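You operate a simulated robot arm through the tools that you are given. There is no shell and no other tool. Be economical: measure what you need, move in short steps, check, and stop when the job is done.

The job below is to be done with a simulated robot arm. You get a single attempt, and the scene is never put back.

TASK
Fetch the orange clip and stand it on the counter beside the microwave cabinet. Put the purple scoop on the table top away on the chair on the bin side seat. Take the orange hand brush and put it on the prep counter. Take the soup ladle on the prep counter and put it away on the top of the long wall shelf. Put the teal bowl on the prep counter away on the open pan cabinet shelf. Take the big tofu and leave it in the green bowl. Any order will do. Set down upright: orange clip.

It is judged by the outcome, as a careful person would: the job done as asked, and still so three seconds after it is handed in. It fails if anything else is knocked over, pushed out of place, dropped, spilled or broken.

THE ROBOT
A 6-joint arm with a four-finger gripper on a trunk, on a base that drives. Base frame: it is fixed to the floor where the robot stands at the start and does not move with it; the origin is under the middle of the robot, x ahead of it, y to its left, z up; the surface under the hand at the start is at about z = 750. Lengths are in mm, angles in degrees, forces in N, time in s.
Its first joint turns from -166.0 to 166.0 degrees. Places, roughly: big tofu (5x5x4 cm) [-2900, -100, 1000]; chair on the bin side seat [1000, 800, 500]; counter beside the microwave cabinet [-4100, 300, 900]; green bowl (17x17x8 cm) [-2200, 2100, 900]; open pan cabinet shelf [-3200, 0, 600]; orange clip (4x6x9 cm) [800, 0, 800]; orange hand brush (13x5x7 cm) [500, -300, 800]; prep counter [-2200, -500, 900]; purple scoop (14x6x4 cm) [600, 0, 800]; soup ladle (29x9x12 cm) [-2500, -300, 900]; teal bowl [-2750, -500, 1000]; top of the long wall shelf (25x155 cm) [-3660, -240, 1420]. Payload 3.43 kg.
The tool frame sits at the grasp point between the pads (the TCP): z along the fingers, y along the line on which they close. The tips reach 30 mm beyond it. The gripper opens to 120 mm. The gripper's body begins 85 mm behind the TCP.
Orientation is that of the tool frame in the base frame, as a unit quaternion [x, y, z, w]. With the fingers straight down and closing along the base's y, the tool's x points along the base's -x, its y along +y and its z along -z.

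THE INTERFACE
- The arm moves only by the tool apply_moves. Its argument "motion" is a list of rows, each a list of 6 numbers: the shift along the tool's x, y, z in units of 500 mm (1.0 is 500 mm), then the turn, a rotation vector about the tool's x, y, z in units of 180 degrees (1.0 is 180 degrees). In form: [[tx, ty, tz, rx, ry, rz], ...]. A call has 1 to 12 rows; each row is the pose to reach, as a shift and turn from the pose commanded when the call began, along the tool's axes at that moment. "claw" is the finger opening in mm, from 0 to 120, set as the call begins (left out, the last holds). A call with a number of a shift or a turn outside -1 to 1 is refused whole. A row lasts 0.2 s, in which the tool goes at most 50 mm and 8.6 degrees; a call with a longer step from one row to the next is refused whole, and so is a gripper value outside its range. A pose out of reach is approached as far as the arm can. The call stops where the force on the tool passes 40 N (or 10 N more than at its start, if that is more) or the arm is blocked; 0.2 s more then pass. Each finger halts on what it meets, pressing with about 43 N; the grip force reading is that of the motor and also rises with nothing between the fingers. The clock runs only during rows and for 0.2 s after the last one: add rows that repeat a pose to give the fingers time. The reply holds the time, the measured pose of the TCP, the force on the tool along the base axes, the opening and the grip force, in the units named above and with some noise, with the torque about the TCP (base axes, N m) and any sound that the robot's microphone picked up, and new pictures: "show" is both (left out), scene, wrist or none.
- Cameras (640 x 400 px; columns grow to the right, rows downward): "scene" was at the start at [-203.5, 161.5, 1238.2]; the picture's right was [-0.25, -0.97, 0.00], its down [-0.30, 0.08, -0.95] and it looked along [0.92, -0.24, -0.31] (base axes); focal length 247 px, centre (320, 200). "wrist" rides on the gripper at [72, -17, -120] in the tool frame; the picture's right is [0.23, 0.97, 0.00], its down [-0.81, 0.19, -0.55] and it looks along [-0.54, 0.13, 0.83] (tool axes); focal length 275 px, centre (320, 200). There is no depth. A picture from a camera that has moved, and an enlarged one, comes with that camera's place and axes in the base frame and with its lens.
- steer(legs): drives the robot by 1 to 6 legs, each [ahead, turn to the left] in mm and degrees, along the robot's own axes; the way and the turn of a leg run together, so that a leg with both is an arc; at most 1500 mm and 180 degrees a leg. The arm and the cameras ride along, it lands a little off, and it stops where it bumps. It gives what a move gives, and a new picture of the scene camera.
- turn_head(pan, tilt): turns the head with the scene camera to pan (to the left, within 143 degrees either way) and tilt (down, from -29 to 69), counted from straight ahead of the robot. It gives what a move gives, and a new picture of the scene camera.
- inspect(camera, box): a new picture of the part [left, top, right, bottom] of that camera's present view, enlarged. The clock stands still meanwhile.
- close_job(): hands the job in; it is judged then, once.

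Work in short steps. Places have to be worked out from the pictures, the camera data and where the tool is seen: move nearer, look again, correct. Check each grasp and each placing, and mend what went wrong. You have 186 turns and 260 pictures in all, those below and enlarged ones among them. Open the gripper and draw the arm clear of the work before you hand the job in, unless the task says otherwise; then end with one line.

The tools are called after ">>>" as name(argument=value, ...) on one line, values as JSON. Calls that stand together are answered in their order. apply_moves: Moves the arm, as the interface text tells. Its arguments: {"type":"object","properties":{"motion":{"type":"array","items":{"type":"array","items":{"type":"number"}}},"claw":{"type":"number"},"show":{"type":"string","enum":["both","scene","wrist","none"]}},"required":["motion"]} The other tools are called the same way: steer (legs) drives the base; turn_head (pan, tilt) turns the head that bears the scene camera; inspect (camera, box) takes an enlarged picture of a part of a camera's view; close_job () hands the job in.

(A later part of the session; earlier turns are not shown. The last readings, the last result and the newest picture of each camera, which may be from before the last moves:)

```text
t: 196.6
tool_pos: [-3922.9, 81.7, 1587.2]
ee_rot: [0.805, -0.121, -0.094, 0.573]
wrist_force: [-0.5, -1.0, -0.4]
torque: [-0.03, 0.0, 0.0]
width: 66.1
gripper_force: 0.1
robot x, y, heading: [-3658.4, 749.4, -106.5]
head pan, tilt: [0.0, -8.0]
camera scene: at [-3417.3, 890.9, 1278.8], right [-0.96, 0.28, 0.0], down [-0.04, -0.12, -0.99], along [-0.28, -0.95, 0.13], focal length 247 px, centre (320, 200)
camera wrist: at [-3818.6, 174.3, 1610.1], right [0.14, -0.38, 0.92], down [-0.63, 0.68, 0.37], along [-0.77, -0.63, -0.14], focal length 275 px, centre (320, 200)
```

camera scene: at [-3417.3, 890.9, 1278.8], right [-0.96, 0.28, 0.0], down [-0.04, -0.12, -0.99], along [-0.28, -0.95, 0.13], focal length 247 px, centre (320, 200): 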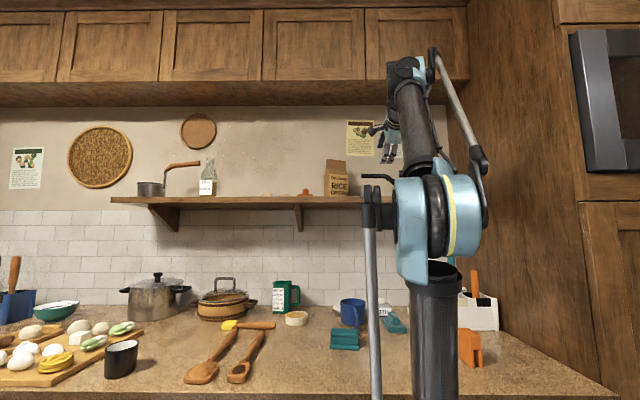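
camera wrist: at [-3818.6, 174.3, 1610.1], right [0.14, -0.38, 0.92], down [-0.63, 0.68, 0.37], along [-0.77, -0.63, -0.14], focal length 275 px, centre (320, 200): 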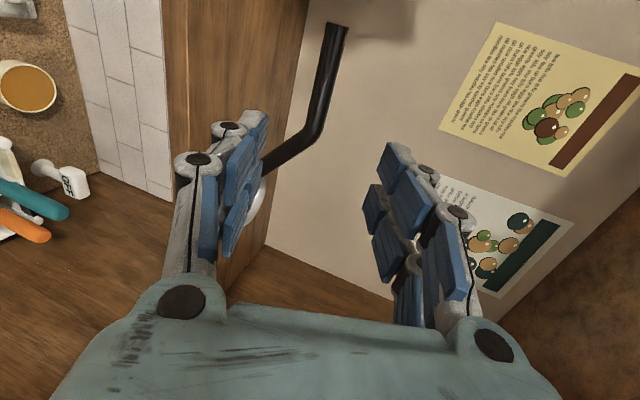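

Ladle is safely on the shelf. Next the teal bowl: I back off, lower the hand a bit, then travel back along the galley to face the bowl.

>>> steer(legs=[[-110, 0]])

>>> apply_moves(motion=[[0, -0.075, 0.02, 0, 0, 0], [0, -0.15, 0.04, 0, 0, 0], [0, -0.225, 0.05, 0, 0, 0], [0, -0.3, 0.06, 0, 0, 0], [0, -0.375, 0.07, 0, 0, 0], [0, -0.44, 0.08, 0, 0, 0]], show="none")

>>> steer(legs=[[0, 89], [1312, 0], [0, -89]])

>>> turn_head(pan=0, tilt=30)

```text
t: 197.8
tool_pos: [-3891.0, 188.7, 1587.4]
ee_rot: [0.805, -0.119, -0.095, 0.573]
wrist_force: [0.3, 0.1, 0.1]
torque: [0.01, -0.02, 0.01]
width: 66.1
gripper_force: 0.1
robot x, y, heading: [-3629.7, 853.0, -106.6]
head pan, tilt: [0.0, -8.0]
camera scene: at [-3385.7, 997.8, 1278.7], right [-0.96, 0.28, 0.0], down [-0.04, -0.12, -0.99], along [-0.28, -0.95, 0.13], focal length 247 px, centre (320, 200)
```

scene: 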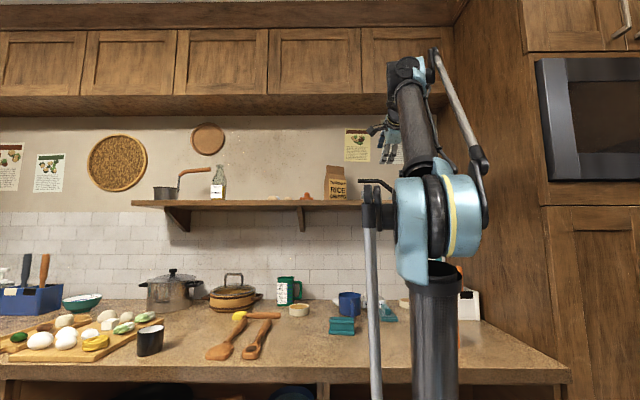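

```text
t: 199.2
tool_pos: [-3877.7, 236.1, 1375.7]
ee_rot: [0.801, -0.12, -0.096, 0.578]
wrist_force: [0.1, 0.6, 0.4]
torque: [0.03, -0.02, 0.0]
width: 66.0
gripper_force: 0.1
robot x, y, heading: [-3632.2, 853.9, -106.5]
head pan, tilt: [0.0, -8.0]
```

```text
t: 214.5
tool_pos: [-2627.3, -155.5, 1376.4]
ee_rot: [0.801, -0.127, -0.1, 0.577]
wrist_force: [-0.6, 0.1, -0.4]
torque: [0.01, 0.02, -0.01]
width: 65.9
gripper_force: 0.1
robot x, y, heading: [-2356.8, 455.0, -107.1]
head pan, tilt: [0.0, -8.0]
camera scene: at [-2115.1, 595.0, 1278.7], right [-0.95, 0.3, 0.0], down [-0.04, -0.12, -0.99], along [-0.3, -0.95, 0.13], focal length 247 px, centre (320, 200)
```

scene: 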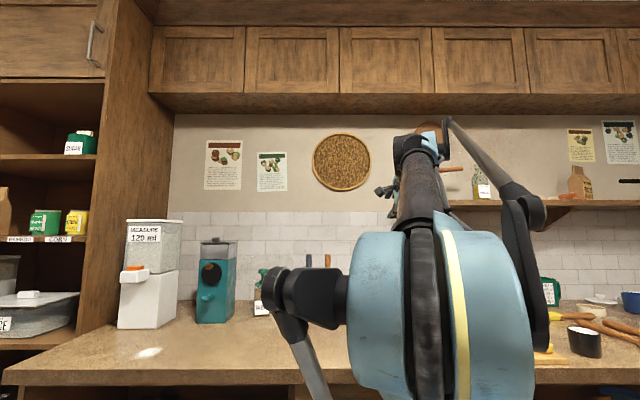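

```text
t: 215.6
tool_pos: [-2621.9, -140.7, 1383.1]
ee_rot: [0.796, -0.126, -0.102, 0.583]
wrist_force: [0.0, -0.3, -0.5]
torque: [0.0, -0.03, 0.0]
width: 65.6
gripper_force: 0.0
robot x, y, heading: [-2358.6, 454.7, -107.6]
head pan, tilt: [0.0, 30.0]
camera scene: at [-2116.3, 591.2, 1218.1], right [-0.95, 0.3, 0.0], down [0.15, 0.49, -0.86], along [-0.26, -0.82, -0.51], focal length 247 px, centre (320, 200)
```

scene: 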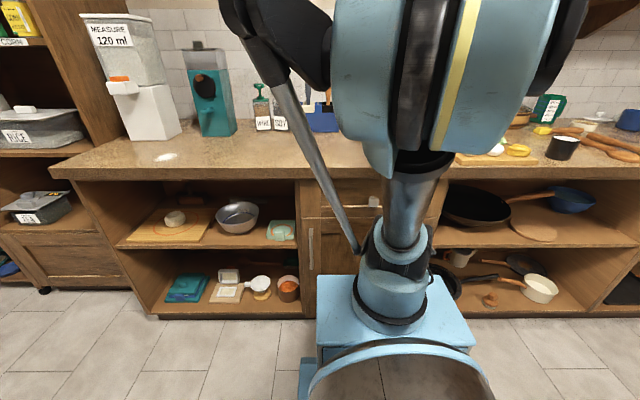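

Facing the bowl now; arm axis at about (-2423,250). I pitch the tool down to about 55° and move nearer the bowl's front rim to look.

>>> apply_moves(motion=[[0.017, -0.064, 0.057, 0.03, 0, 0], [0.034, -0.127, 0.114, 0.06, 0, 0], [0.051, -0.191, 0.171, 0.09, 0, 0], [0.067, -0.255, 0.227, 0.119, 0, 0], [0.084, -0.319, 0.284, 0.149, 0, 0], [0.101, -0.382, 0.341, 0.179, 0, 0], [0.118, -0.446, 0.398, 0.209, 0, 0]], show="both")

```text
t: 217.2
tool_pos: [-2611.0, -270.3, 1111.2]
ee_rot: [0.942, -0.151, -0.054, 0.293]
wrist_force: [-0.3, 0.6, -0.3]
torque: [-0.03, 0.01, 0.01]
width: 65.9
gripper_force: 0.1
robot x, y, heading: [-2359.8, 455.5, -107.6]
head pan, tilt: [0.0, 30.0]
camera scene: at [-2116.1, 591.4, 1218.0], right [-0.95, 0.3, 0.0], down [0.15, 0.49, -0.86], along [-0.26, -0.82, -0.51], focal length 247 px, centre (320, 200)
camera wrist: at [-2515.0, -216.1, 1198.8], right [-0.03, -0.83, 0.55], down [-0.71, 0.41, 0.57], along [-0.7, -0.37, -0.6], focal length 275 px, centre (320, 200)
```

scene: 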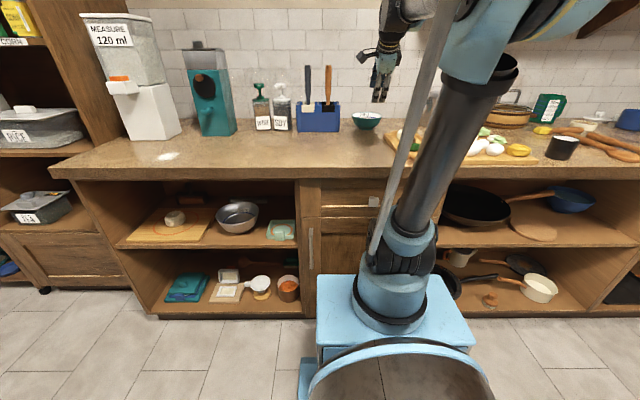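
wrist: 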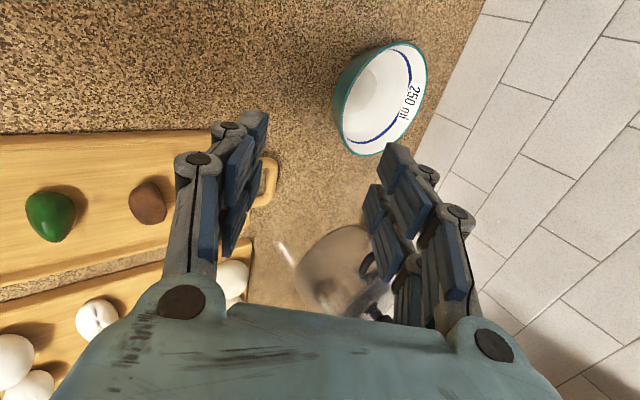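

Bowl rim centre refined to (-2660,-447), rim z ≈ 977, near rim point (-2637,-380). I move to a pre-grasp point in line with the near wall, with a narrow opening.

>>> apply_moves(motion=[[0.008, 0.011, 0.07, 0, 0, 0], [0.016, 0.022, 0.14, 0, 0, 0], [0.024, 0.032, 0.211, 0, 0, 0]], claw=44, show="both")

```text
t: 218.0
tool_pos: [-2623.4, -346.0, 1033.3]
ee_rot: [0.942, -0.151, -0.055, 0.294]
wrist_force: [-0.2, 0.2, -0.2]
torque: [0.02, 0.03, 0.01]
width: 44.0
gripper_force: 0.1
robot x, y, heading: [-2360.0, 453.9, -107.5]
head pan, tilt: [0.0, 30.0]
camera scene: at [-2116.1, 591.3, 1218.0], right [-0.95, 0.3, 0.0], down [0.15, 0.49, -0.86], along [-0.26, -0.82, -0.51], focal length 247 px, centre (320, 200)
camera wrist: at [-2528.0, -289.7, 1121.1], right [-0.03, -0.83, 0.55], down [-0.71, 0.41, 0.57], along [-0.7, -0.38, -0.6], focal length 275 px, centre (320, 200)
```

scene: 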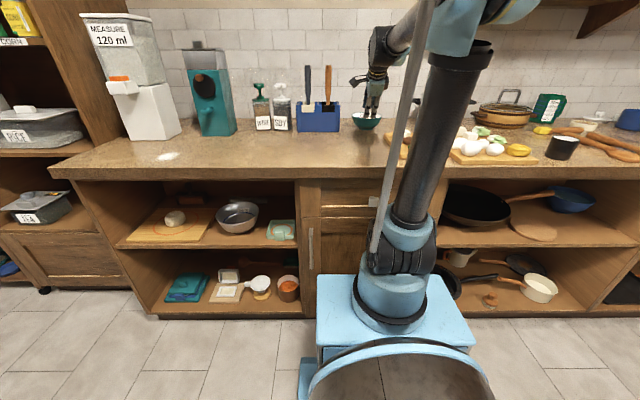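
wrist: 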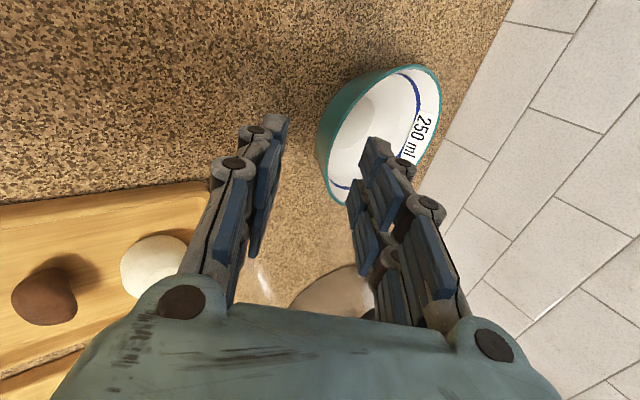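

The near rim falls midway between the fingers on the approach line. I advance along the tool axis.

>>> apply_moves(motion=[[0, 0, 0.06, 0, 0, 0], [0, 0, 0.11, 0, 0, 0], [0, 0, 0.14, 0, 0, 0], [0, 0, 0.155, 0, 0, 0]], show="wrist")

>>> inspect(camera="scene", box=[310, 70, 430, 145])

```text
t: 219.0
tool_pos: [-2637.7, -388.7, 970.1]
ee_rot: [0.942, -0.153, -0.055, 0.294]
wrist_force: [-1.1, -0.6, 2.7]
torque: [-0.04, 0.02, -0.05]
width: 44.9
gripper_force: 1.1
robot x, y, heading: [-2360.3, 455.0, -107.4]
head pan, tilt: [0.0, 30.0]
camera wrist: at [-2542.9, -331.8, 1057.5], right [-0.03, -0.83, 0.55], down [-0.71, 0.41, 0.57], along [-0.7, -0.38, -0.6], focal length 275 px, centre (320, 200)
```

wrist: 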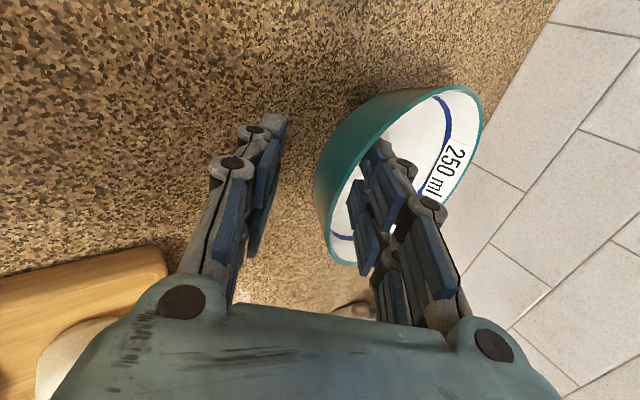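

```text
5.33 times, centred on (370, 108) of scene
camera zoom: at [-2116.2, 591.0, 1218.0], right [-0.95, 0.3, 0.0], down [0.15, 0.49, -0.86], along [-0.26, -0.82, -0.51], focal length 1318 px, centre (53, 693)
```

zoom: 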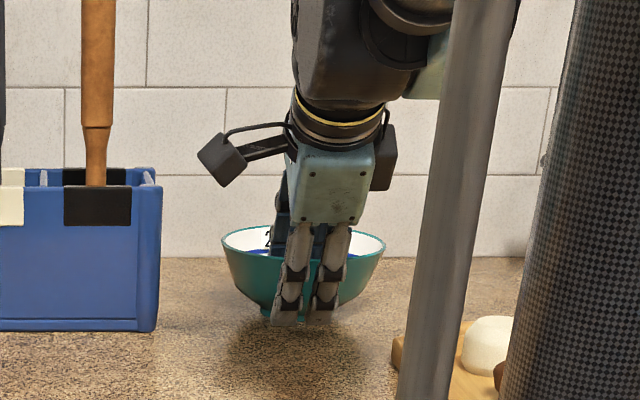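

The wall is between the fingers. I close gently on it.

>>> apply_moves(motion=[[0, 0, 0, 0, 0, 0], [0, 0, 0, 0, 0, 0], [0, 0, 0, 0, 0, 0]], claw=0, show="wrist")

>>> inspect(camera="scene", box=[310, 70, 430, 145])

```text
t: 219.8
tool_pos: [-2638.0, -388.7, 970.4]
ee_rot: [0.942, -0.152, -0.055, 0.295]
wrist_force: [-4.8, -12.0, 25.0]
torque: [-1.81, 0.31, -0.14]
width: 13.9
gripper_force: 42.9
robot x, y, heading: [-2361.4, 454.3, -107.2]
head pan, tilt: [0.0, 30.0]
camera wrist: at [-2542.9, -331.7, 1058.4], right [-0.03, -0.83, 0.55], down [-0.71, 0.41, 0.57], along [-0.7, -0.38, -0.6], focal length 275 px, centre (320, 200)
```

wrist: 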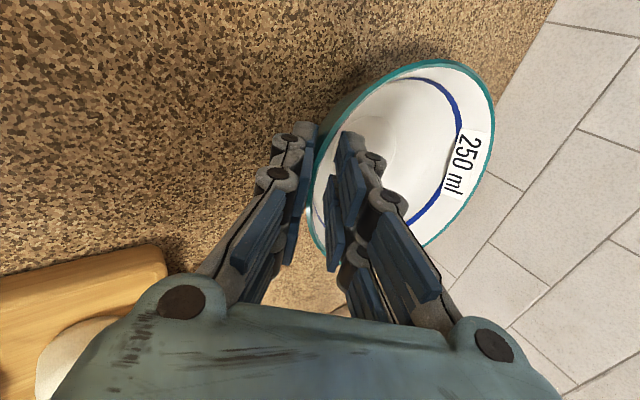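

```text
5.33 times, centred on (370, 108) of scene
camera zoom: at [-2116.1, 591.5, 1217.9], right [-0.95, 0.3, 0.0], down [0.15, 0.49, -0.86], along [-0.26, -0.82, -0.51], focal length 1318 px, centre (53, 693)
```

zoom: 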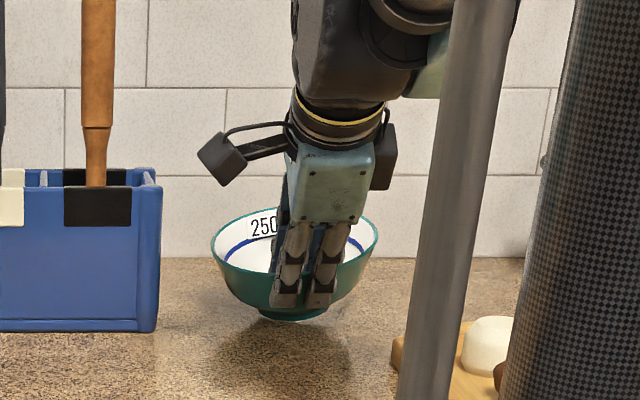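

The bowl's wall was steeper than the tool, so it tipped about 20° toward me in the grip; I'll compensate when placing. I lift it now.

>>> apply_moves(motion=[[0, 0.02, -0.03, 0, 0, 0], [-0.001, 0.06, -0.086, 0, 0, 0], [-0.002, 0.11, -0.158, 0, 0, 0], [-0.003, 0.16, -0.23, 0, 0, 0], [-0.004, 0.2, -0.29, 0, 0, 0]], show="both")

```text
t: 221.0
tool_pos: [-2637.0, -386.7, 1145.9]
ee_rot: [0.942, -0.153, -0.055, 0.294]
wrist_force: [-0.1, -0.1, -2.7]
torque: [0.2, -0.03, 0.01]
width: 9.1
gripper_force: 43.0
robot x, y, heading: [-2361.0, 454.0, -107.3]
head pan, tilt: [0.0, 30.0]
camera scene: at [-2116.3, 590.8, 1218.1], right [-0.95, 0.3, 0.0], down [0.15, 0.49, -0.86], along [-0.26, -0.82, -0.51], focal length 247 px, centre (320, 200)
camera wrist: at [-2541.9, -331.2, 1233.8], right [-0.03, -0.83, 0.55], down [-0.71, 0.41, 0.57], along [-0.7, -0.38, -0.6], focal length 275 px, centre (320, 200)
```

scene: 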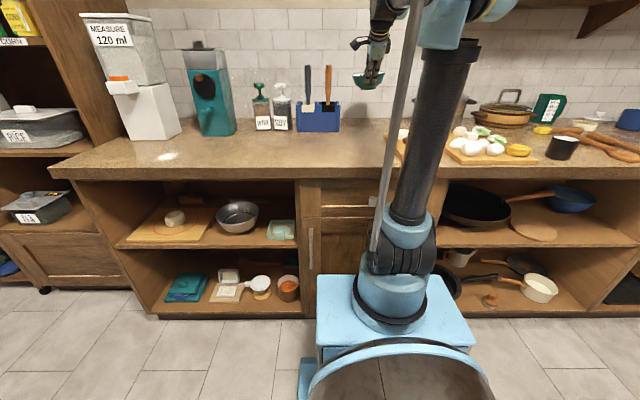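
wrist: 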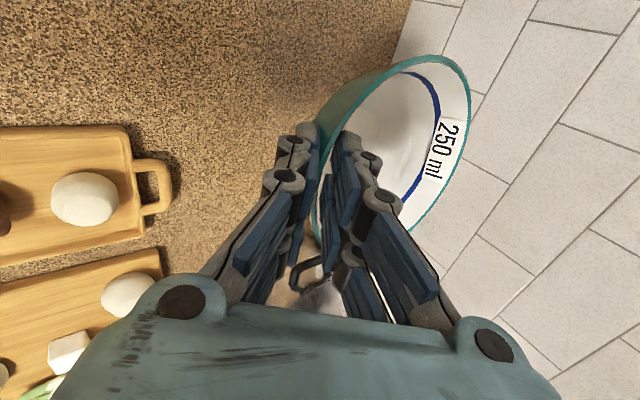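

Held. I check the bowl's tilt in the zoomed view.

>>> inspect(camera="scene", box=[310, 30, 430, 105])

```text
5.33 times, centred on (370, 68) of scene
camera zoom: at [-2116.3, 590.8, 1218.1], right [-0.95, 0.3, 0.0], down [0.15, 0.49, -0.86], along [-0.26, -0.82, -0.51], focal length 1318 px, centre (53, 907)
```

zoom: 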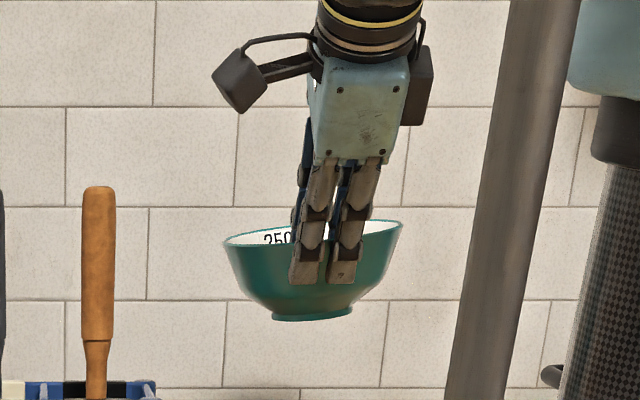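

Lifted free, the bowl settled nearly level (about 6°). I drive to face the pan cabinet's free patch, standing well back.

>>> steer(legs=[[-275, 0], [0, -90.5], [883, 0], [0, 90]])

>>> turn_head(pan=-5, tilt=30)

```text
t: 236.0
tool_pos: [-3392.7, 145.2, 1144.9]
ee_rot: [0.943, -0.148, -0.054, 0.294]
wrist_force: [-0.1, 0.8, -2.5]
torque: [0.25, -0.05, 0.0]
width: 9.1
gripper_force: 43.0
robot x, y, heading: [-3140.5, 992.9, -106.7]
head pan, tilt: [0.0, 30.0]
camera scene: at [-2894.9, 1132.3, 1218.1], right [-0.96, 0.29, 0.0], down [0.15, 0.49, -0.86], along [-0.25, -0.82, -0.51], focal length 247 px, centre (320, 200)
```

scene: 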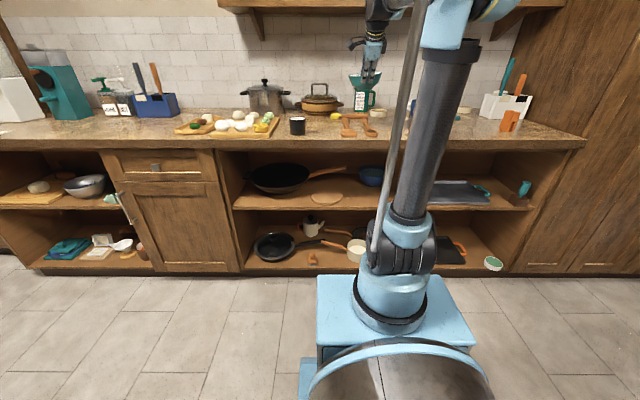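

```text
t: 236.6
tool_pos: [-3389.4, 158.8, 1155.3]
ee_rot: [0.941, -0.148, -0.055, 0.299]
wrist_force: [0.0, 0.0, -4.2]
torque: [0.19, -0.11, -0.01]
width: 9.3
gripper_force: 42.1
robot x, y, heading: [-3137.6, 995.4, -106.9]
head pan, tilt: [-5.0, 30.0]
camera scene: at [-2902.4, 1134.8, 1218.1], right [-0.93, 0.37, 0.0], down [0.19, 0.47, -0.86], along [-0.32, -0.8, -0.51], focal length 247 px, centre (320, 200)
```

scene: 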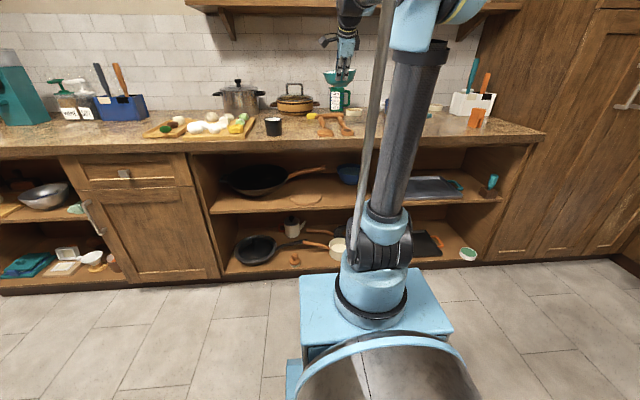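

I zoom in on the shelf patch to check the gap between mat, blue bowl and partition.

>>> inspect(camera="scene", box=[260, 140, 420, 240])

```text
4.00 times, centred on (340, 190) of scene
camera zoom: at [-2902.4, 1134.8, 1218.1], right [-0.93, 0.37, 0.0], down [0.19, 0.47, -0.86], along [-0.32, -0.8, -0.51], focal length 988 px, centre (240, 240)
```

zoom: 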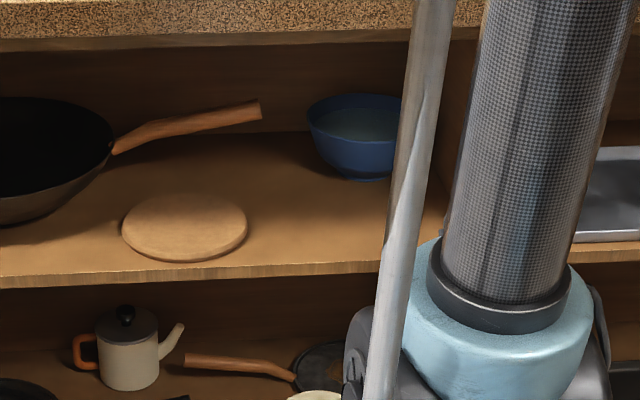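

From two views the shelf is at z ≈ 553, front edge y' ≈ −860, partition at x' ≈ −3473, so the bowl fits at x' −3300, y' −940. I back up 150 mm to get room for lowering in front of the counter.

>>> steer(legs=[[-160, 0]])

```text
t: 238.1
tool_pos: [-3342.8, 312.8, 1155.4]
ee_rot: [0.941, -0.147, -0.054, 0.3]
wrist_force: [0.6, 0.0, -2.6]
torque: [0.21, -0.06, -0.01]
width: 8.9
gripper_force: 43.0
robot x, y, heading: [-3090.5, 1148.1, -107.2]
head pan, tilt: [-5.0, 30.0]
camera scene: at [-2855.4, 1288.9, 1218.1], right [-0.93, 0.37, 0.0], down [0.19, 0.47, -0.86], along [-0.32, -0.8, -0.51], focal length 247 px, centre (320, 200)
```

scene: 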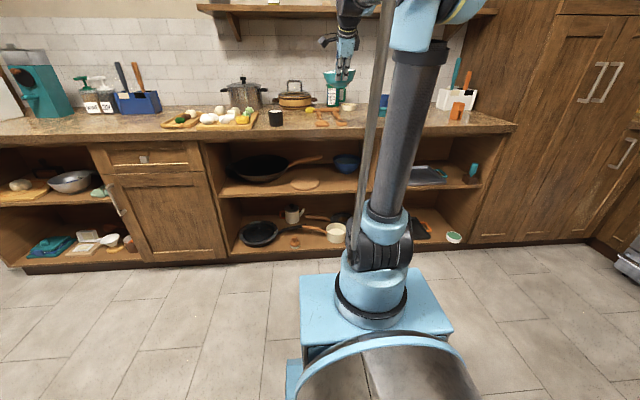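

I move the bowl back out from over the counter and lower it in front of the cabinet.

>>> apply_moves(motion=[[-0.017, -0.058, -0.041, 0, 0, 0], [-0.033, -0.115, -0.081, 0, 0, 0], [-0.032, -0.167, -0.008, 0, 0, 0], [-0.031, -0.219, 0.066, 0, 0, 0], [-0.029, -0.272, 0.139, 0, 0, 0], [-0.028, -0.324, 0.212, 0, 0, 0], [-0.027, -0.376, 0.286, 0, 0, 0], [-0.026, -0.428, 0.359, 0, 0, 0]], show="scene")

```text
t: 239.8
tool_pos: [-3332.8, 394.6, 894.3]
ee_rot: [0.939, -0.148, -0.054, 0.306]
wrist_force: [0.0, -0.6, -2.4]
torque: [0.16, -0.09, 0.0]
width: 9.3
gripper_force: 42.9
robot x, y, heading: [-3089.2, 1152.1, -106.9]
head pan, tilt: [-5.0, 30.0]
camera scene: at [-2855.4, 1289.0, 1218.0], right [-0.93, 0.37, 0.0], down [0.19, 0.47, -0.86], along [-0.32, -0.8, -0.51], focal length 247 px, centre (320, 200)
```

scene: 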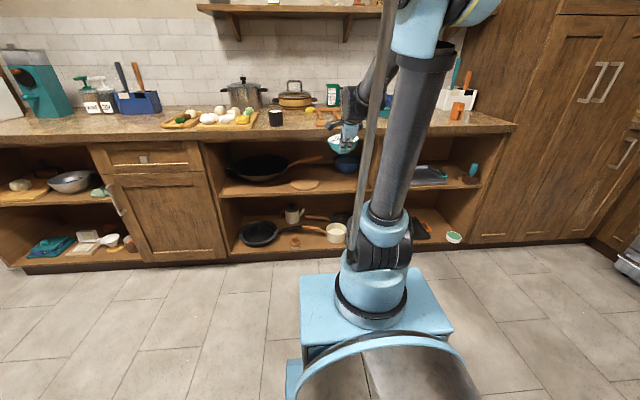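

Continuing down to just above shelf level, in front of the opening.

>>> apply_moves(motion=[[0.001, -0.053, 0.073, 0.006, 0, 0], [0.002, -0.106, 0.145, 0.012, 0, 0], [0.004, -0.159, 0.218, 0.018, 0, 0], [0.005, -0.212, 0.29, 0.018, 0, 0], [0.006, -0.262, 0.358, 0.018, 0, 0]], show="both")

>>> inspect(camera="scene", box=[260, 120, 420, 220])

```text
t: 241.1
tool_pos: [-3331.8, 394.9, 672.0]
ee_rot: [0.947, -0.149, -0.051, 0.279]
wrist_force: [0.2, 0.8, -3.4]
torque: [0.14, -0.05, 0.01]
width: 9.0
gripper_force: 43.2
robot x, y, heading: [-3094.2, 1146.3, -107.1]
head pan, tilt: [-5.0, 30.0]
camera scene: at [-2855.3, 1289.0, 1218.0], right [-0.93, 0.37, 0.0], down [0.19, 0.47, -0.86], along [-0.32, -0.8, -0.51], focal length 247 px, centre (320, 200)
camera wrist: at [-3237.6, 449.5, 762.5], right [-0.03, -0.85, 0.53], down [-0.72, 0.38, 0.58], along [-0.69, -0.36, -0.62], focal length 275 px, centre (320, 200)
```

scene: 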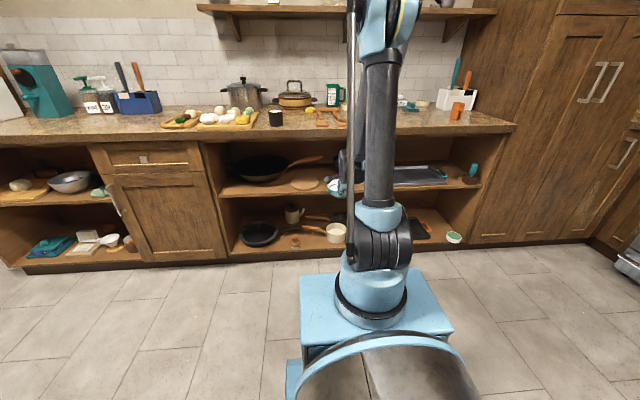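
wrist: 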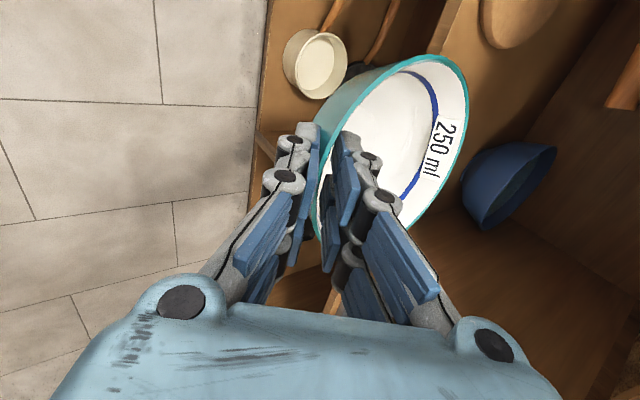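

```text
4.00 times, centred on (340, 170) of scene
camera zoom: at [-2855.3, 1289.0, 1218.0], right [-0.93, 0.37, 0.0], down [0.19, 0.47, -0.86], along [-0.32, -0.8, -0.51], focal length 988 px, centre (240, 320)
```

zoom: 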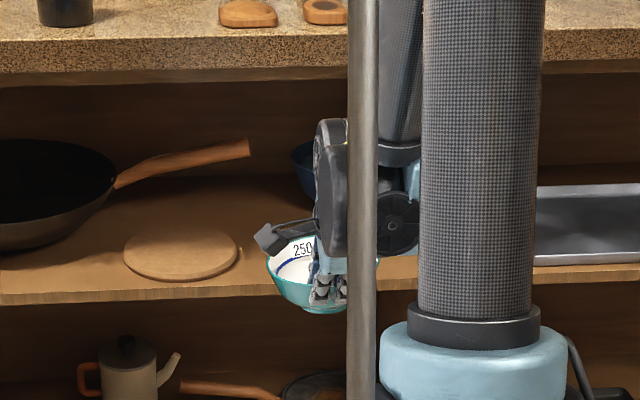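

The bowl is clear of the shelf edge by about 60 mm in height. I move it into the opening in two short segments.

>>> apply_moves(motion=[[0.001, 0.054, 0.06, 0, 0, 0], [0.001, 0.107, 0.12, 0, 0, 0], [0.002, 0.16, 0.18, 0, 0, 0], [0.002, 0.225, 0.222, 0, 0, 0], [0.003, 0.29, 0.264, 0, 0, 0]], show="both")

>>> inspect(camera="scene", box=[260, 120, 420, 220])

```text
t: 242.2
tool_pos: [-3391.5, 208.8, 642.8]
ee_rot: [0.947, -0.149, -0.05, 0.28]
wrist_force: [1.1, 0.6, -2.9]
torque: [0.16, -0.03, -0.02]
width: 9.1
gripper_force: 43.2
robot x, y, heading: [-3089.9, 1149.6, -106.9]
head pan, tilt: [-5.0, 30.0]
camera scene: at [-2855.4, 1289.0, 1218.1], right [-0.93, 0.37, 0.0], down [0.19, 0.47, -0.86], along [-0.32, -0.8, -0.51], focal length 247 px, centre (320, 200)
camera wrist: at [-3297.4, 263.9, 732.6], right [-0.03, -0.85, 0.53], down [-0.72, 0.38, 0.58], along [-0.69, -0.36, -0.62], focal length 275 px, centre (320, 200)
```

scene: 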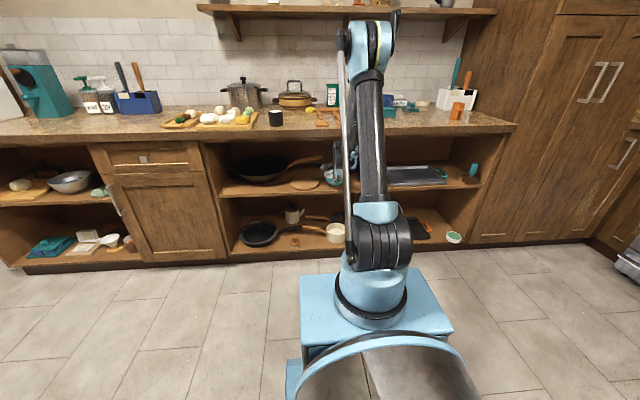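
wrist: 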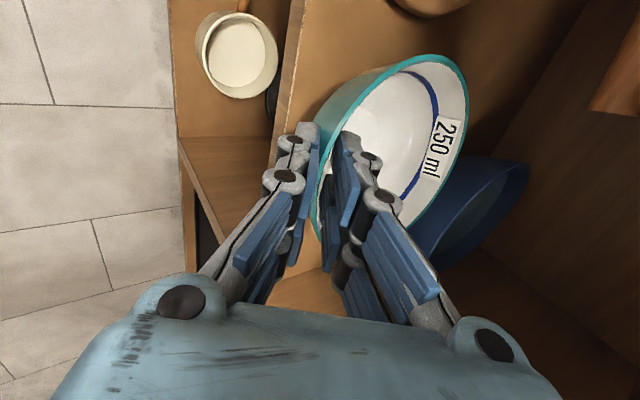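

```text
4.00 times, centred on (340, 170) of scene
camera zoom: at [-2855.4, 1289.0, 1218.1], right [-0.93, 0.37, 0.0], down [0.19, 0.47, -0.86], along [-0.32, -0.8, -0.51], focal length 988 px, centre (240, 320)
```

zoom: 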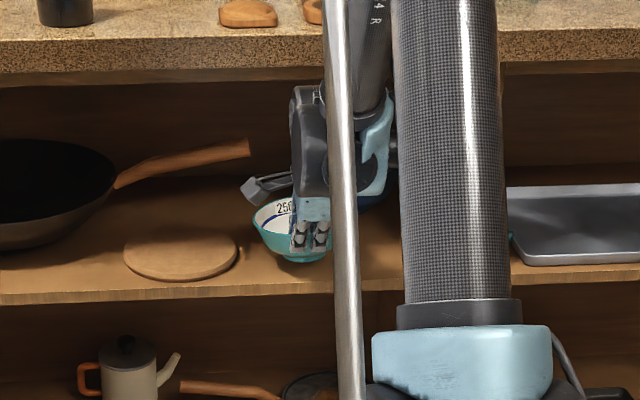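

Good: above the shelf with the blue bowl still clear behind. I go in 30 mm more, then feel down.

>>> apply_moves(motion=[[0, 0.05, 0.0326, 0, 0, 0], [0, 0.034, 0.058, 0, 0, 0], [0, 0.0272, 0.068, 0, 0, 0], [0, 0.0239, 0.073, 0, 0, 0], [0, 0.0206, 0.078, 0, 0, 0], [0, 0.0174, 0.083, 0, 0, 0], [0, 0.0141, 0.088, 0, 0, 0], [0, 0.0109, 0.0931, 0, 0, 0], [0, 0.0076, 0.0981, 0, 0, 0]], show="wrist")

>>> inspect(camera="scene", box=[260, 120, 420, 220])

```text
t: 243.7
tool_pos: [-3398.8, 190.3, 623.2]
ee_rot: [0.945, -0.15, -0.051, 0.286]
wrist_force: [-0.9, -2.8, -4.5]
torque: [0.26, -0.1, 0.02]
width: 9.1
gripper_force: 43.0
robot x, y, heading: [-3087.2, 1146.3, -107.1]
head pan, tilt: [-5.0, 30.0]
stopped in row 7: the force on the tool passed its limit at 43 N (the readings are from after the stop); the commanded pose is now the measured one
camera wrist: at [-3304.6, 244.5, 713.3], right [-0.03, -0.84, 0.54], down [-0.72, 0.39, 0.58], along [-0.7, -0.37, -0.62], focal length 275 px, centre (320, 200)
```

wrist: 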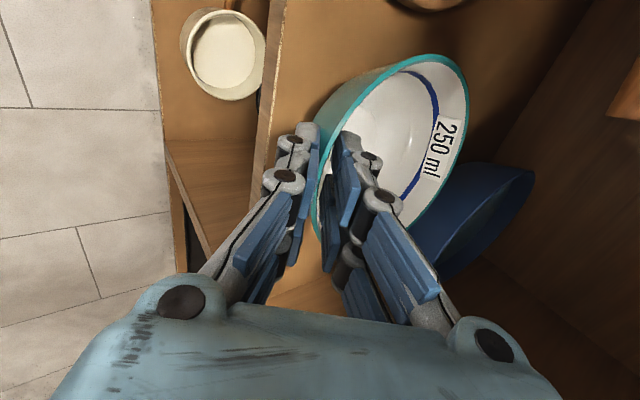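

```text
4.00 times, centred on (340, 170) of scene
camera zoom: at [-2855.7, 1287.9, 1218.3], right [-0.93, 0.37, 0.0], down [0.19, 0.48, -0.86], along [-0.32, -0.8, -0.51], focal length 988 px, centre (240, 320)
```

zoom: 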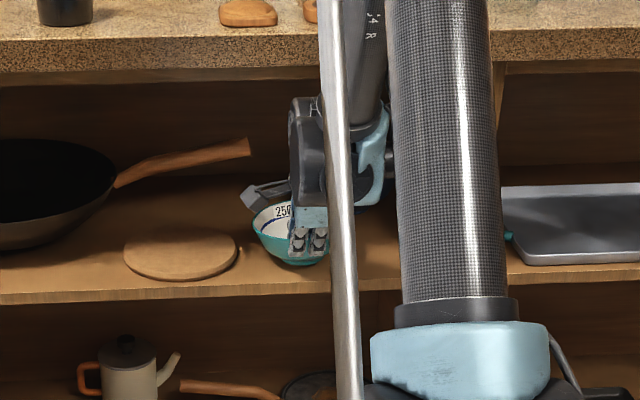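

Contact at about 612, which matches the shelf at 554. I nudge back in and lower gently.

>>> apply_moves(motion=[[0, 0.02, 0.013, 0, 0, 0], [0, 0.014, 0.022, 0, 0, 0], [0, 0.01, 0.0285, 0, 0, 0], [0, 0.0095, 0.0292, 0, 0, 0]], show="none")

```text
t: 244.7
tool_pos: [-3402.9, 178.5, 615.6]
ee_rot: [0.945, -0.148, -0.051, 0.287]
wrist_force: [2.7, 4.2, 8.8]
torque: [-0.27, -0.31, 0.15]
width: 9.0
gripper_force: 42.8
robot x, y, heading: [-3093.6, 1152.2, -107.1]
head pan, tilt: [-5.0, 30.0]
```

Touching with 9 N. I open to a modest width.

>>> apply_moves(motion=[[0, 0, 0, 0, 0, 0], [0, 0, 0, 0, 0, 0]], claw=30, show="wrist")

>>> inspect(camera="scene", box=[260, 120, 420, 220])

```text
t: 245.3
tool_pos: [-3402.6, 179.2, 614.2]
ee_rot: [0.945, -0.149, -0.051, 0.286]
wrist_force: [-0.5, 0.7, 0.4]
torque: [0.02, 0.03, 0.0]
width: 30.2
gripper_force: 0.1
robot x, y, heading: [-3090.7, 1151.5, -106.7]
head pan, tilt: [-5.0, 30.0]
camera wrist: at [-3308.6, 233.3, 704.6], right [-0.03, -0.84, 0.54], down [-0.72, 0.39, 0.58], along [-0.7, -0.37, -0.62], focal length 275 px, centre (320, 200)
```

wrist: 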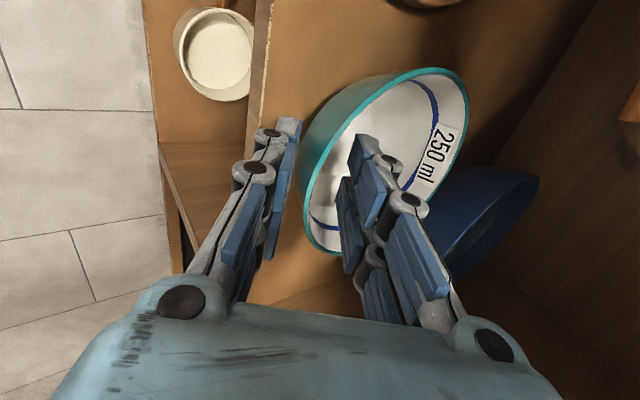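

```text
4.00 times, centred on (340, 170) of scene
camera zoom: at [-2855.4, 1288.8, 1218.1], right [-0.93, 0.37, 0.0], down [0.19, 0.47, -0.86], along [-0.32, -0.8, -0.51], focal length 988 px, centre (240, 320)
```

zoom: 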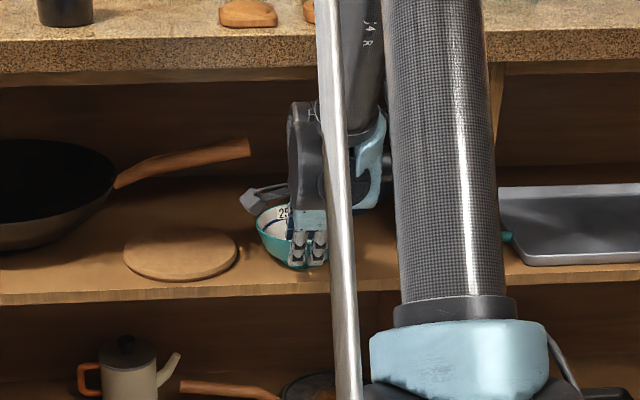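

The bowl stands on the shelf. I withdraw along the tool axis, then straight out.

>>> apply_moves(motion=[[0, 0, -0.05, 0, 0, 0], [0, 0, -0.12, 0, 0, 0], [0, -0.08, -0.17, 0, 0, 0], [0, -0.16, -0.22, 0, 0, 0], [0, -0.24, -0.275, 0, 0, 0], [0, -0.335, -0.337, 0, 0, 0]], show="both")

```text
refused: row 6 steps farther than a row can; nothing moved
```

Last step was a bit long; I split it.

>>> apply_moves(motion=[[0, 0, -0.05, 0, 0, 0], [0, 0, -0.12, 0, 0, 0], [0, -0.07, -0.165, 0, 0, 0], [0, -0.14, -0.21, 0, 0, 0], [0, -0.21, -0.255, 0, 0, 0], [0, -0.28, -0.3, 0, 0, 0], [0, -0.335, -0.337, 0, 0, 0]], show="both")

```text
t: 246.9
tool_pos: [-3329.6, 399.0, 662.0]
ee_rot: [0.945, -0.149, -0.051, 0.286]
wrist_force: [-0.5, -0.7, 0.0]
torque: [0.03, -0.01, 0.01]
width: 30.1
gripper_force: 0.1
robot x, y, heading: [-3091.0, 1149.0, -107.0]
head pan, tilt: [-5.0, 30.0]
camera scene: at [-2855.5, 1288.7, 1218.1], right [-0.93, 0.37, 0.0], down [0.19, 0.47, -0.86], along [-0.32, -0.8, -0.51], focal length 247 px, centre (320, 200)
camera wrist: at [-3235.8, 454.3, 751.1], right [-0.03, -0.84, 0.54], down [-0.72, 0.39, 0.58], along [-0.7, -0.37, -0.62], focal length 275 px, centre (320, 200)
```

scene: 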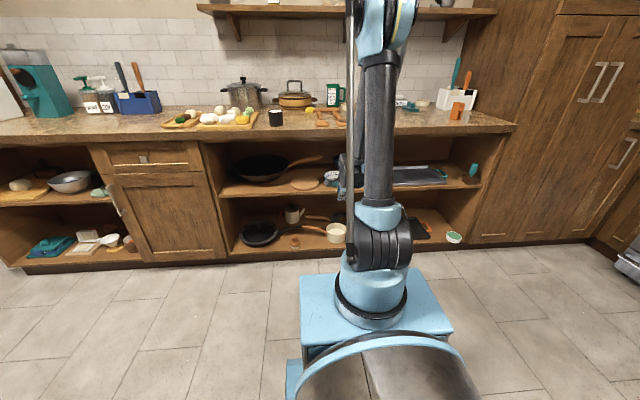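
wrist: 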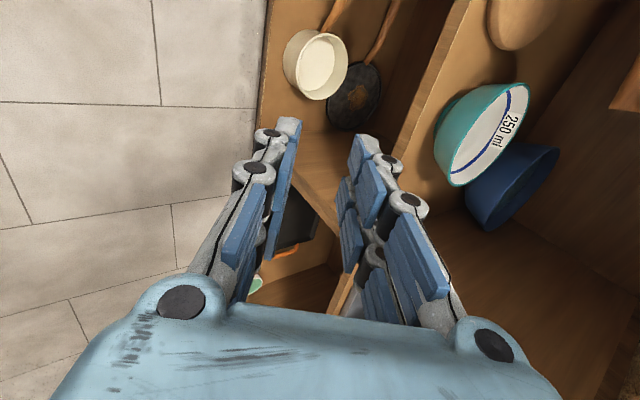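

The teal bowl stands on the shelf. Last is the hand brush. I raise the hand and turn the tool straight down for travel.

>>> apply_moves(motion=[[-0.001, 0.053, -0.079, 0, 0, 0], [-0.002, 0.106, -0.158, 0, 0, 0], [-0.004, 0.159, -0.237, 0, 0, 0], [-0.005, 0.212, -0.316, 0, 0, 0], [-0.006, 0.265, -0.395, 0, 0, 0], [-0.007, 0.318, -0.474, 0, 0, 0], [-0.009, 0.371, -0.553, 0, 0, 0], [-0.01, 0.424, -0.632, 0, 0, 0], [-0.011, 0.478, -0.714, 0, 0, 0]], show="none")

>>> apply_moves(motion=[[0, 0, 0, 0.045, 0, 0], [0, 0, 0, 0.09, 0, 0], [0, 0, 0, 0.135, 0, 0], [0, 0, 0, 0.187, 0, 0]], claw=90, show="none")

```text
t: 248.9
tool_pos: [-3329.6, 400.2, 1091.8]
ee_rot: [0.945, -0.148, -0.051, 0.286]
wrist_force: [0.1, 0.6, -0.4]
torque: [0.02, 0.0, -0.01]
width: 30.3
gripper_force: 0.0
robot x, y, heading: [-3093.5, 1147.0, -107.0]
head pan, tilt: [-5.0, 30.0]
```

```text
refused: row 4 steps farther than a row can; nothing moved
```

I finish turning the tool down, then drive back to the table.

>>> apply_moves(motion=[[0, 0, 0, 0.037, 0, 0], [0, 0, 0, 0.075, 0, 0], [0, 0, 0, 0.112, 0, 0], [0, 0, 0, 0.15, 0, 0], [0, 0, 0, 0.187, 0, 0]], claw=90, show="none")

>>> steer(legs=[[0, 84.8], [1500, 0], [1450, 0]])

>>> turn_head(pan=-10, tilt=25)

```text
t: 250.1
tool_pos: [-3330.2, 399.1, 1092.3]
ee_rot: [0.987, -0.158, -0.005, -0.001]
wrist_force: [-0.3, 0.1, 1.0]
torque: [-0.01, -0.03, 0.01]
width: 90.3
gripper_force: 0.1
robot x, y, heading: [-3091.1, 1150.2, -107.1]
head pan, tilt: [-5.0, 30.0]
```

```text
t: 268.7
tool_pos: [398.0, -231.6, 1091.3]
ee_rot: [0.83, 0.558, -0.005, 0.004]
wrist_force: [0.4, 0.1, -0.8]
torque: [0.04, 0.0, -0.01]
width: 89.8
gripper_force: 0.0
robot x, y, heading: [-333.5, 61.1, -21.2]
head pan, tilt: [-5.0, 30.0]
camera scene: at [-457.1, 304.6, 1218.0], right [-0.44, -0.9, 0.0], down [-0.46, 0.22, -0.86], along [0.77, -0.38, -0.51], focal length 247 px, centre (320, 200)
```

scene: 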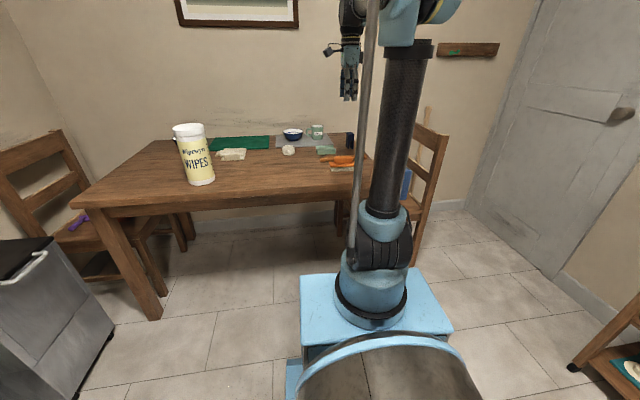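

```text
t: 269.4
tool_pos: [385.4, -225.6, 1100.9]
ee_rot: [0.83, 0.558, -0.002, 0.009]
wrist_force: [-0.4, 0.6, 0.1]
torque: [-0.04, 0.01, -0.04]
width: 90.0
gripper_force: 0.1
robot x, y, heading: [-331.9, 61.5, -21.2]
head pan, tilt: [-10.0, 25.0]
camera scene: at [-459.3, 296.8, 1226.0], right [-0.52, -0.86, 0.0], down [-0.37, 0.22, -0.9], along [0.77, -0.47, -0.43], focal length 247 px, centre (320, 200)
```

scene: 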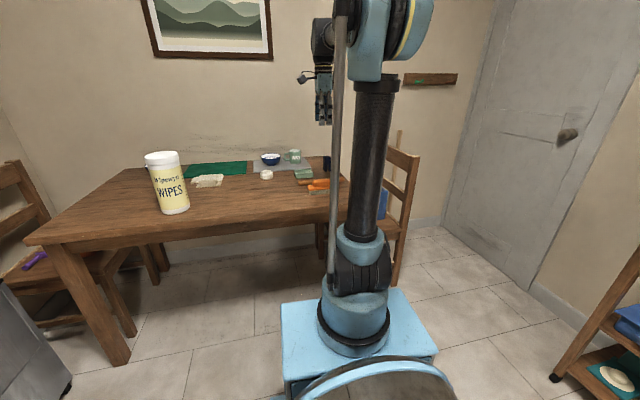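

The brush, at about (455,-255), is already within reach. I move the hand over it and look.

>>> apply_moves(motion=[[0, 0.045, 0.07, 0, 0, 0], [0, 0.09, 0.14, 0, 0, 0], [0, 0.13, 0.21, 0, 0, 0]], show="wrist")

```text
t: 270.2
tool_pos: [444.7, -252.8, 997.9]
ee_rot: [0.83, 0.558, -0.002, 0.008]
wrist_force: [-1.2, 0.7, -0.2]
torque: [-0.01, -0.05, -0.01]
width: 89.9
gripper_force: 0.1
robot x, y, heading: [-334.0, 62.0, -21.1]
head pan, tilt: [-10.0, 25.0]
camera wrist: at [454.7, -176.7, 1116.7], right [0.99, -0.15, 0.01], down [-0.13, -0.81, 0.57], along [-0.08, -0.56, -0.82], focal length 275 px, centre (320, 200)
```

wrist: 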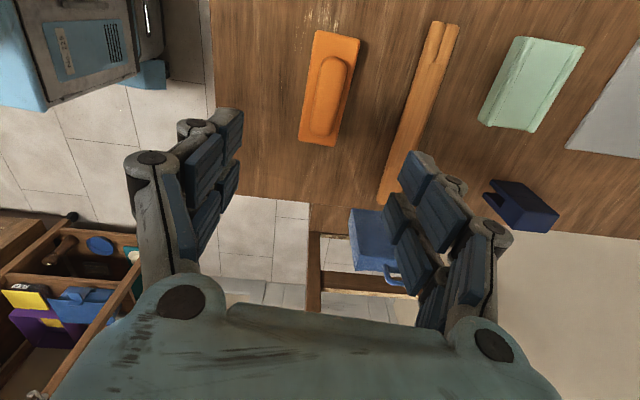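

The brush lies aligned with my fingers, centred at (451,-253). I descend partway and check.

>>> apply_moves(motion=[[0.004, 0.012, 0.08, 0, 0, 0], [0.004, 0.012, 0.17, 0, 0, 0], [0.004, 0.012, 0.26, 0, 0, 0]], show="wrist")

```text
t: 271.0
tool_pos: [452.6, -255.4, 866.6]
ee_rot: [0.83, 0.558, -0.002, 0.009]
wrist_force: [-0.3, -0.1, 0.2]
torque: [0.01, -0.02, 0.02]
width: 89.8
gripper_force: 0.0
robot x, y, heading: [-337.3, 61.1, -21.1]
head pan, tilt: [-10.0, 25.0]
camera wrist: at [463.2, -180.0, 985.8], right [0.99, -0.15, 0.01], down [-0.13, -0.81, 0.57], along [-0.08, -0.56, -0.82], focal length 275 px, centre (320, 200)
```

wrist: 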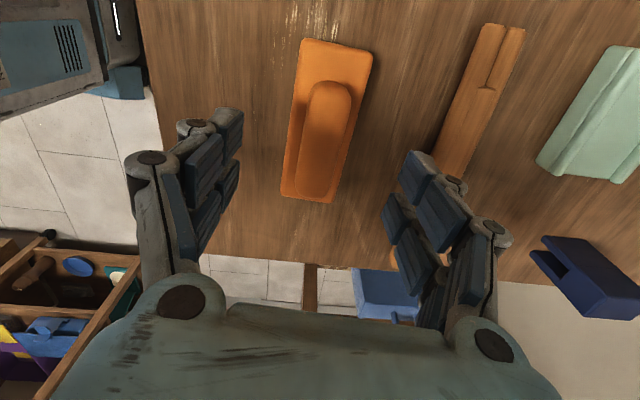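

Well centred. I nudge 5 mm, descend to grip height and close.

>>> apply_moves(motion=[[0.008, 0.01, 0.06, 0, 0, 0], [0.008, 0.01, 0.12, 0, 0, 0], [0.008, 0.01, 0.156, 0, 0, 0], [0.008, 0.01, 0.156, 0, 0, 0]], show="wrist")

```text
t: 272.0
tool_pos: [459.6, -254.4, 789.0]
ee_rot: [0.83, 0.558, -0.001, 0.009]
wrist_force: [0.1, -0.2, -0.8]
torque: [0.03, 0.0, -0.01]
width: 90.2
gripper_force: 0.2
robot x, y, heading: [-331.6, 64.9, -21.4]
head pan, tilt: [-10.0, 25.0]
camera wrist: at [469.4, -179.4, 907.8], right [0.99, -0.16, 0.01], down [-0.13, -0.81, 0.57], along [-0.08, -0.56, -0.82], focal length 275 px, centre (320, 200)
```

wrist: 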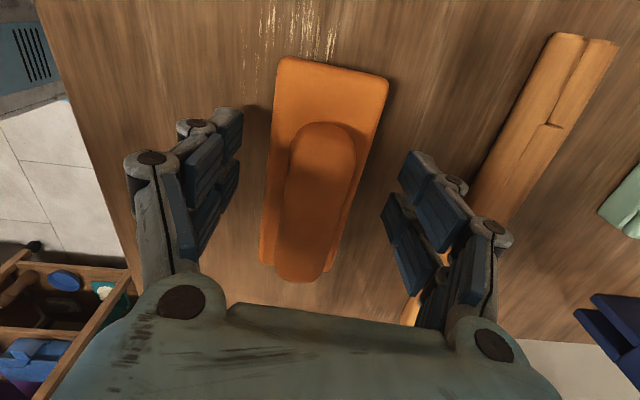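

The brush is centred between the pads. I close and lift.

>>> apply_moves(motion=[[0, 0, 0, 0, 0, 0], [0, 0, 0, 0, 0, 0], [0, 0, -0.04, 0, 0, 0], [0, 0, -0.13, 0, 0, 0], [0, 0, -0.22, 0, 0, 0], [0, 0, -0.31, 0, 0, 0], [0, 0, -0.4, 0, 0, 0], [0, 0, -0.49, 0, 0, 0], [0, 0, -0.58, 0, 0, 0]], claw=0, show="wrist")

```text
t: 274.0
tool_pos: [455.2, -249.2, 1078.6]
ee_rot: [0.83, 0.557, -0.001, 0.009]
wrist_force: [0.8, 0.4, -1.2]
torque: [0.03, 0.0, -0.02]
width: 48.7
gripper_force: 43.5
robot x, y, heading: [-333.7, 61.7, -20.8]
head pan, tilt: [-10.0, 25.0]
camera wrist: at [466.4, -174.1, 1198.2], right [0.99, -0.15, 0.01], down [-0.13, -0.81, 0.57], along [-0.08, -0.56, -0.82], focal length 275 px, centre (320, 200)
```

wrist: 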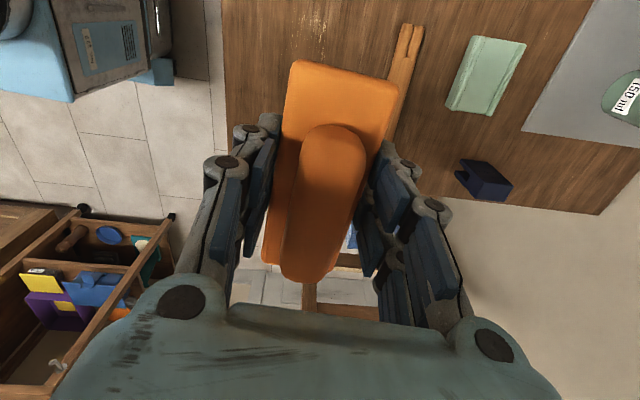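

Brush held. I back off the table, turn round and drive to the free stretch of prep counter.

>>> steer(legs=[[-200, 0], [0, 100], [0, 89.3], [1554, 0], [0, 83.8]])

>>> turn_head(pan=0, tilt=30)

```text
refused: 1554 is not a number from -1500 to 1500
```

```text
t: 274.7
tool_pos: [455.2, -249.8, 1078.4]
ee_rot: [0.83, 0.558, -0.001, 0.008]
wrist_force: [-0.4, -0.8, -1.0]
torque: [0.03, 0.01, -0.05]
width: 48.8
gripper_force: 43.3
robot x, y, heading: [-331.0, 63.5, -21.2]
head pan, tilt: [0.0, 30.0]
camera scene: at [-453.9, 311.8, 1218.1], right [-0.36, -0.93, 0.0], down [-0.48, 0.18, -0.86], along [0.8, -0.31, -0.51], focal length 247 px, centre (320, 200)
```

scene: 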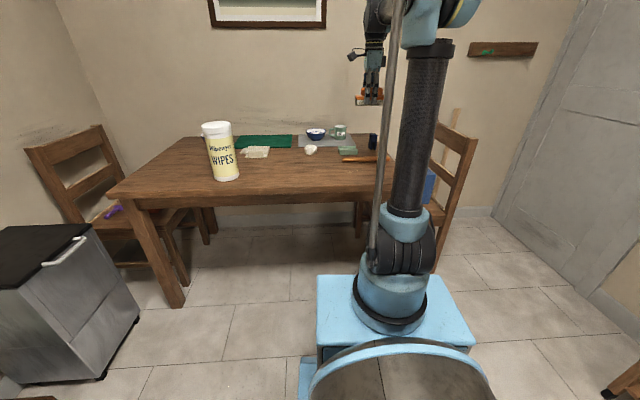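

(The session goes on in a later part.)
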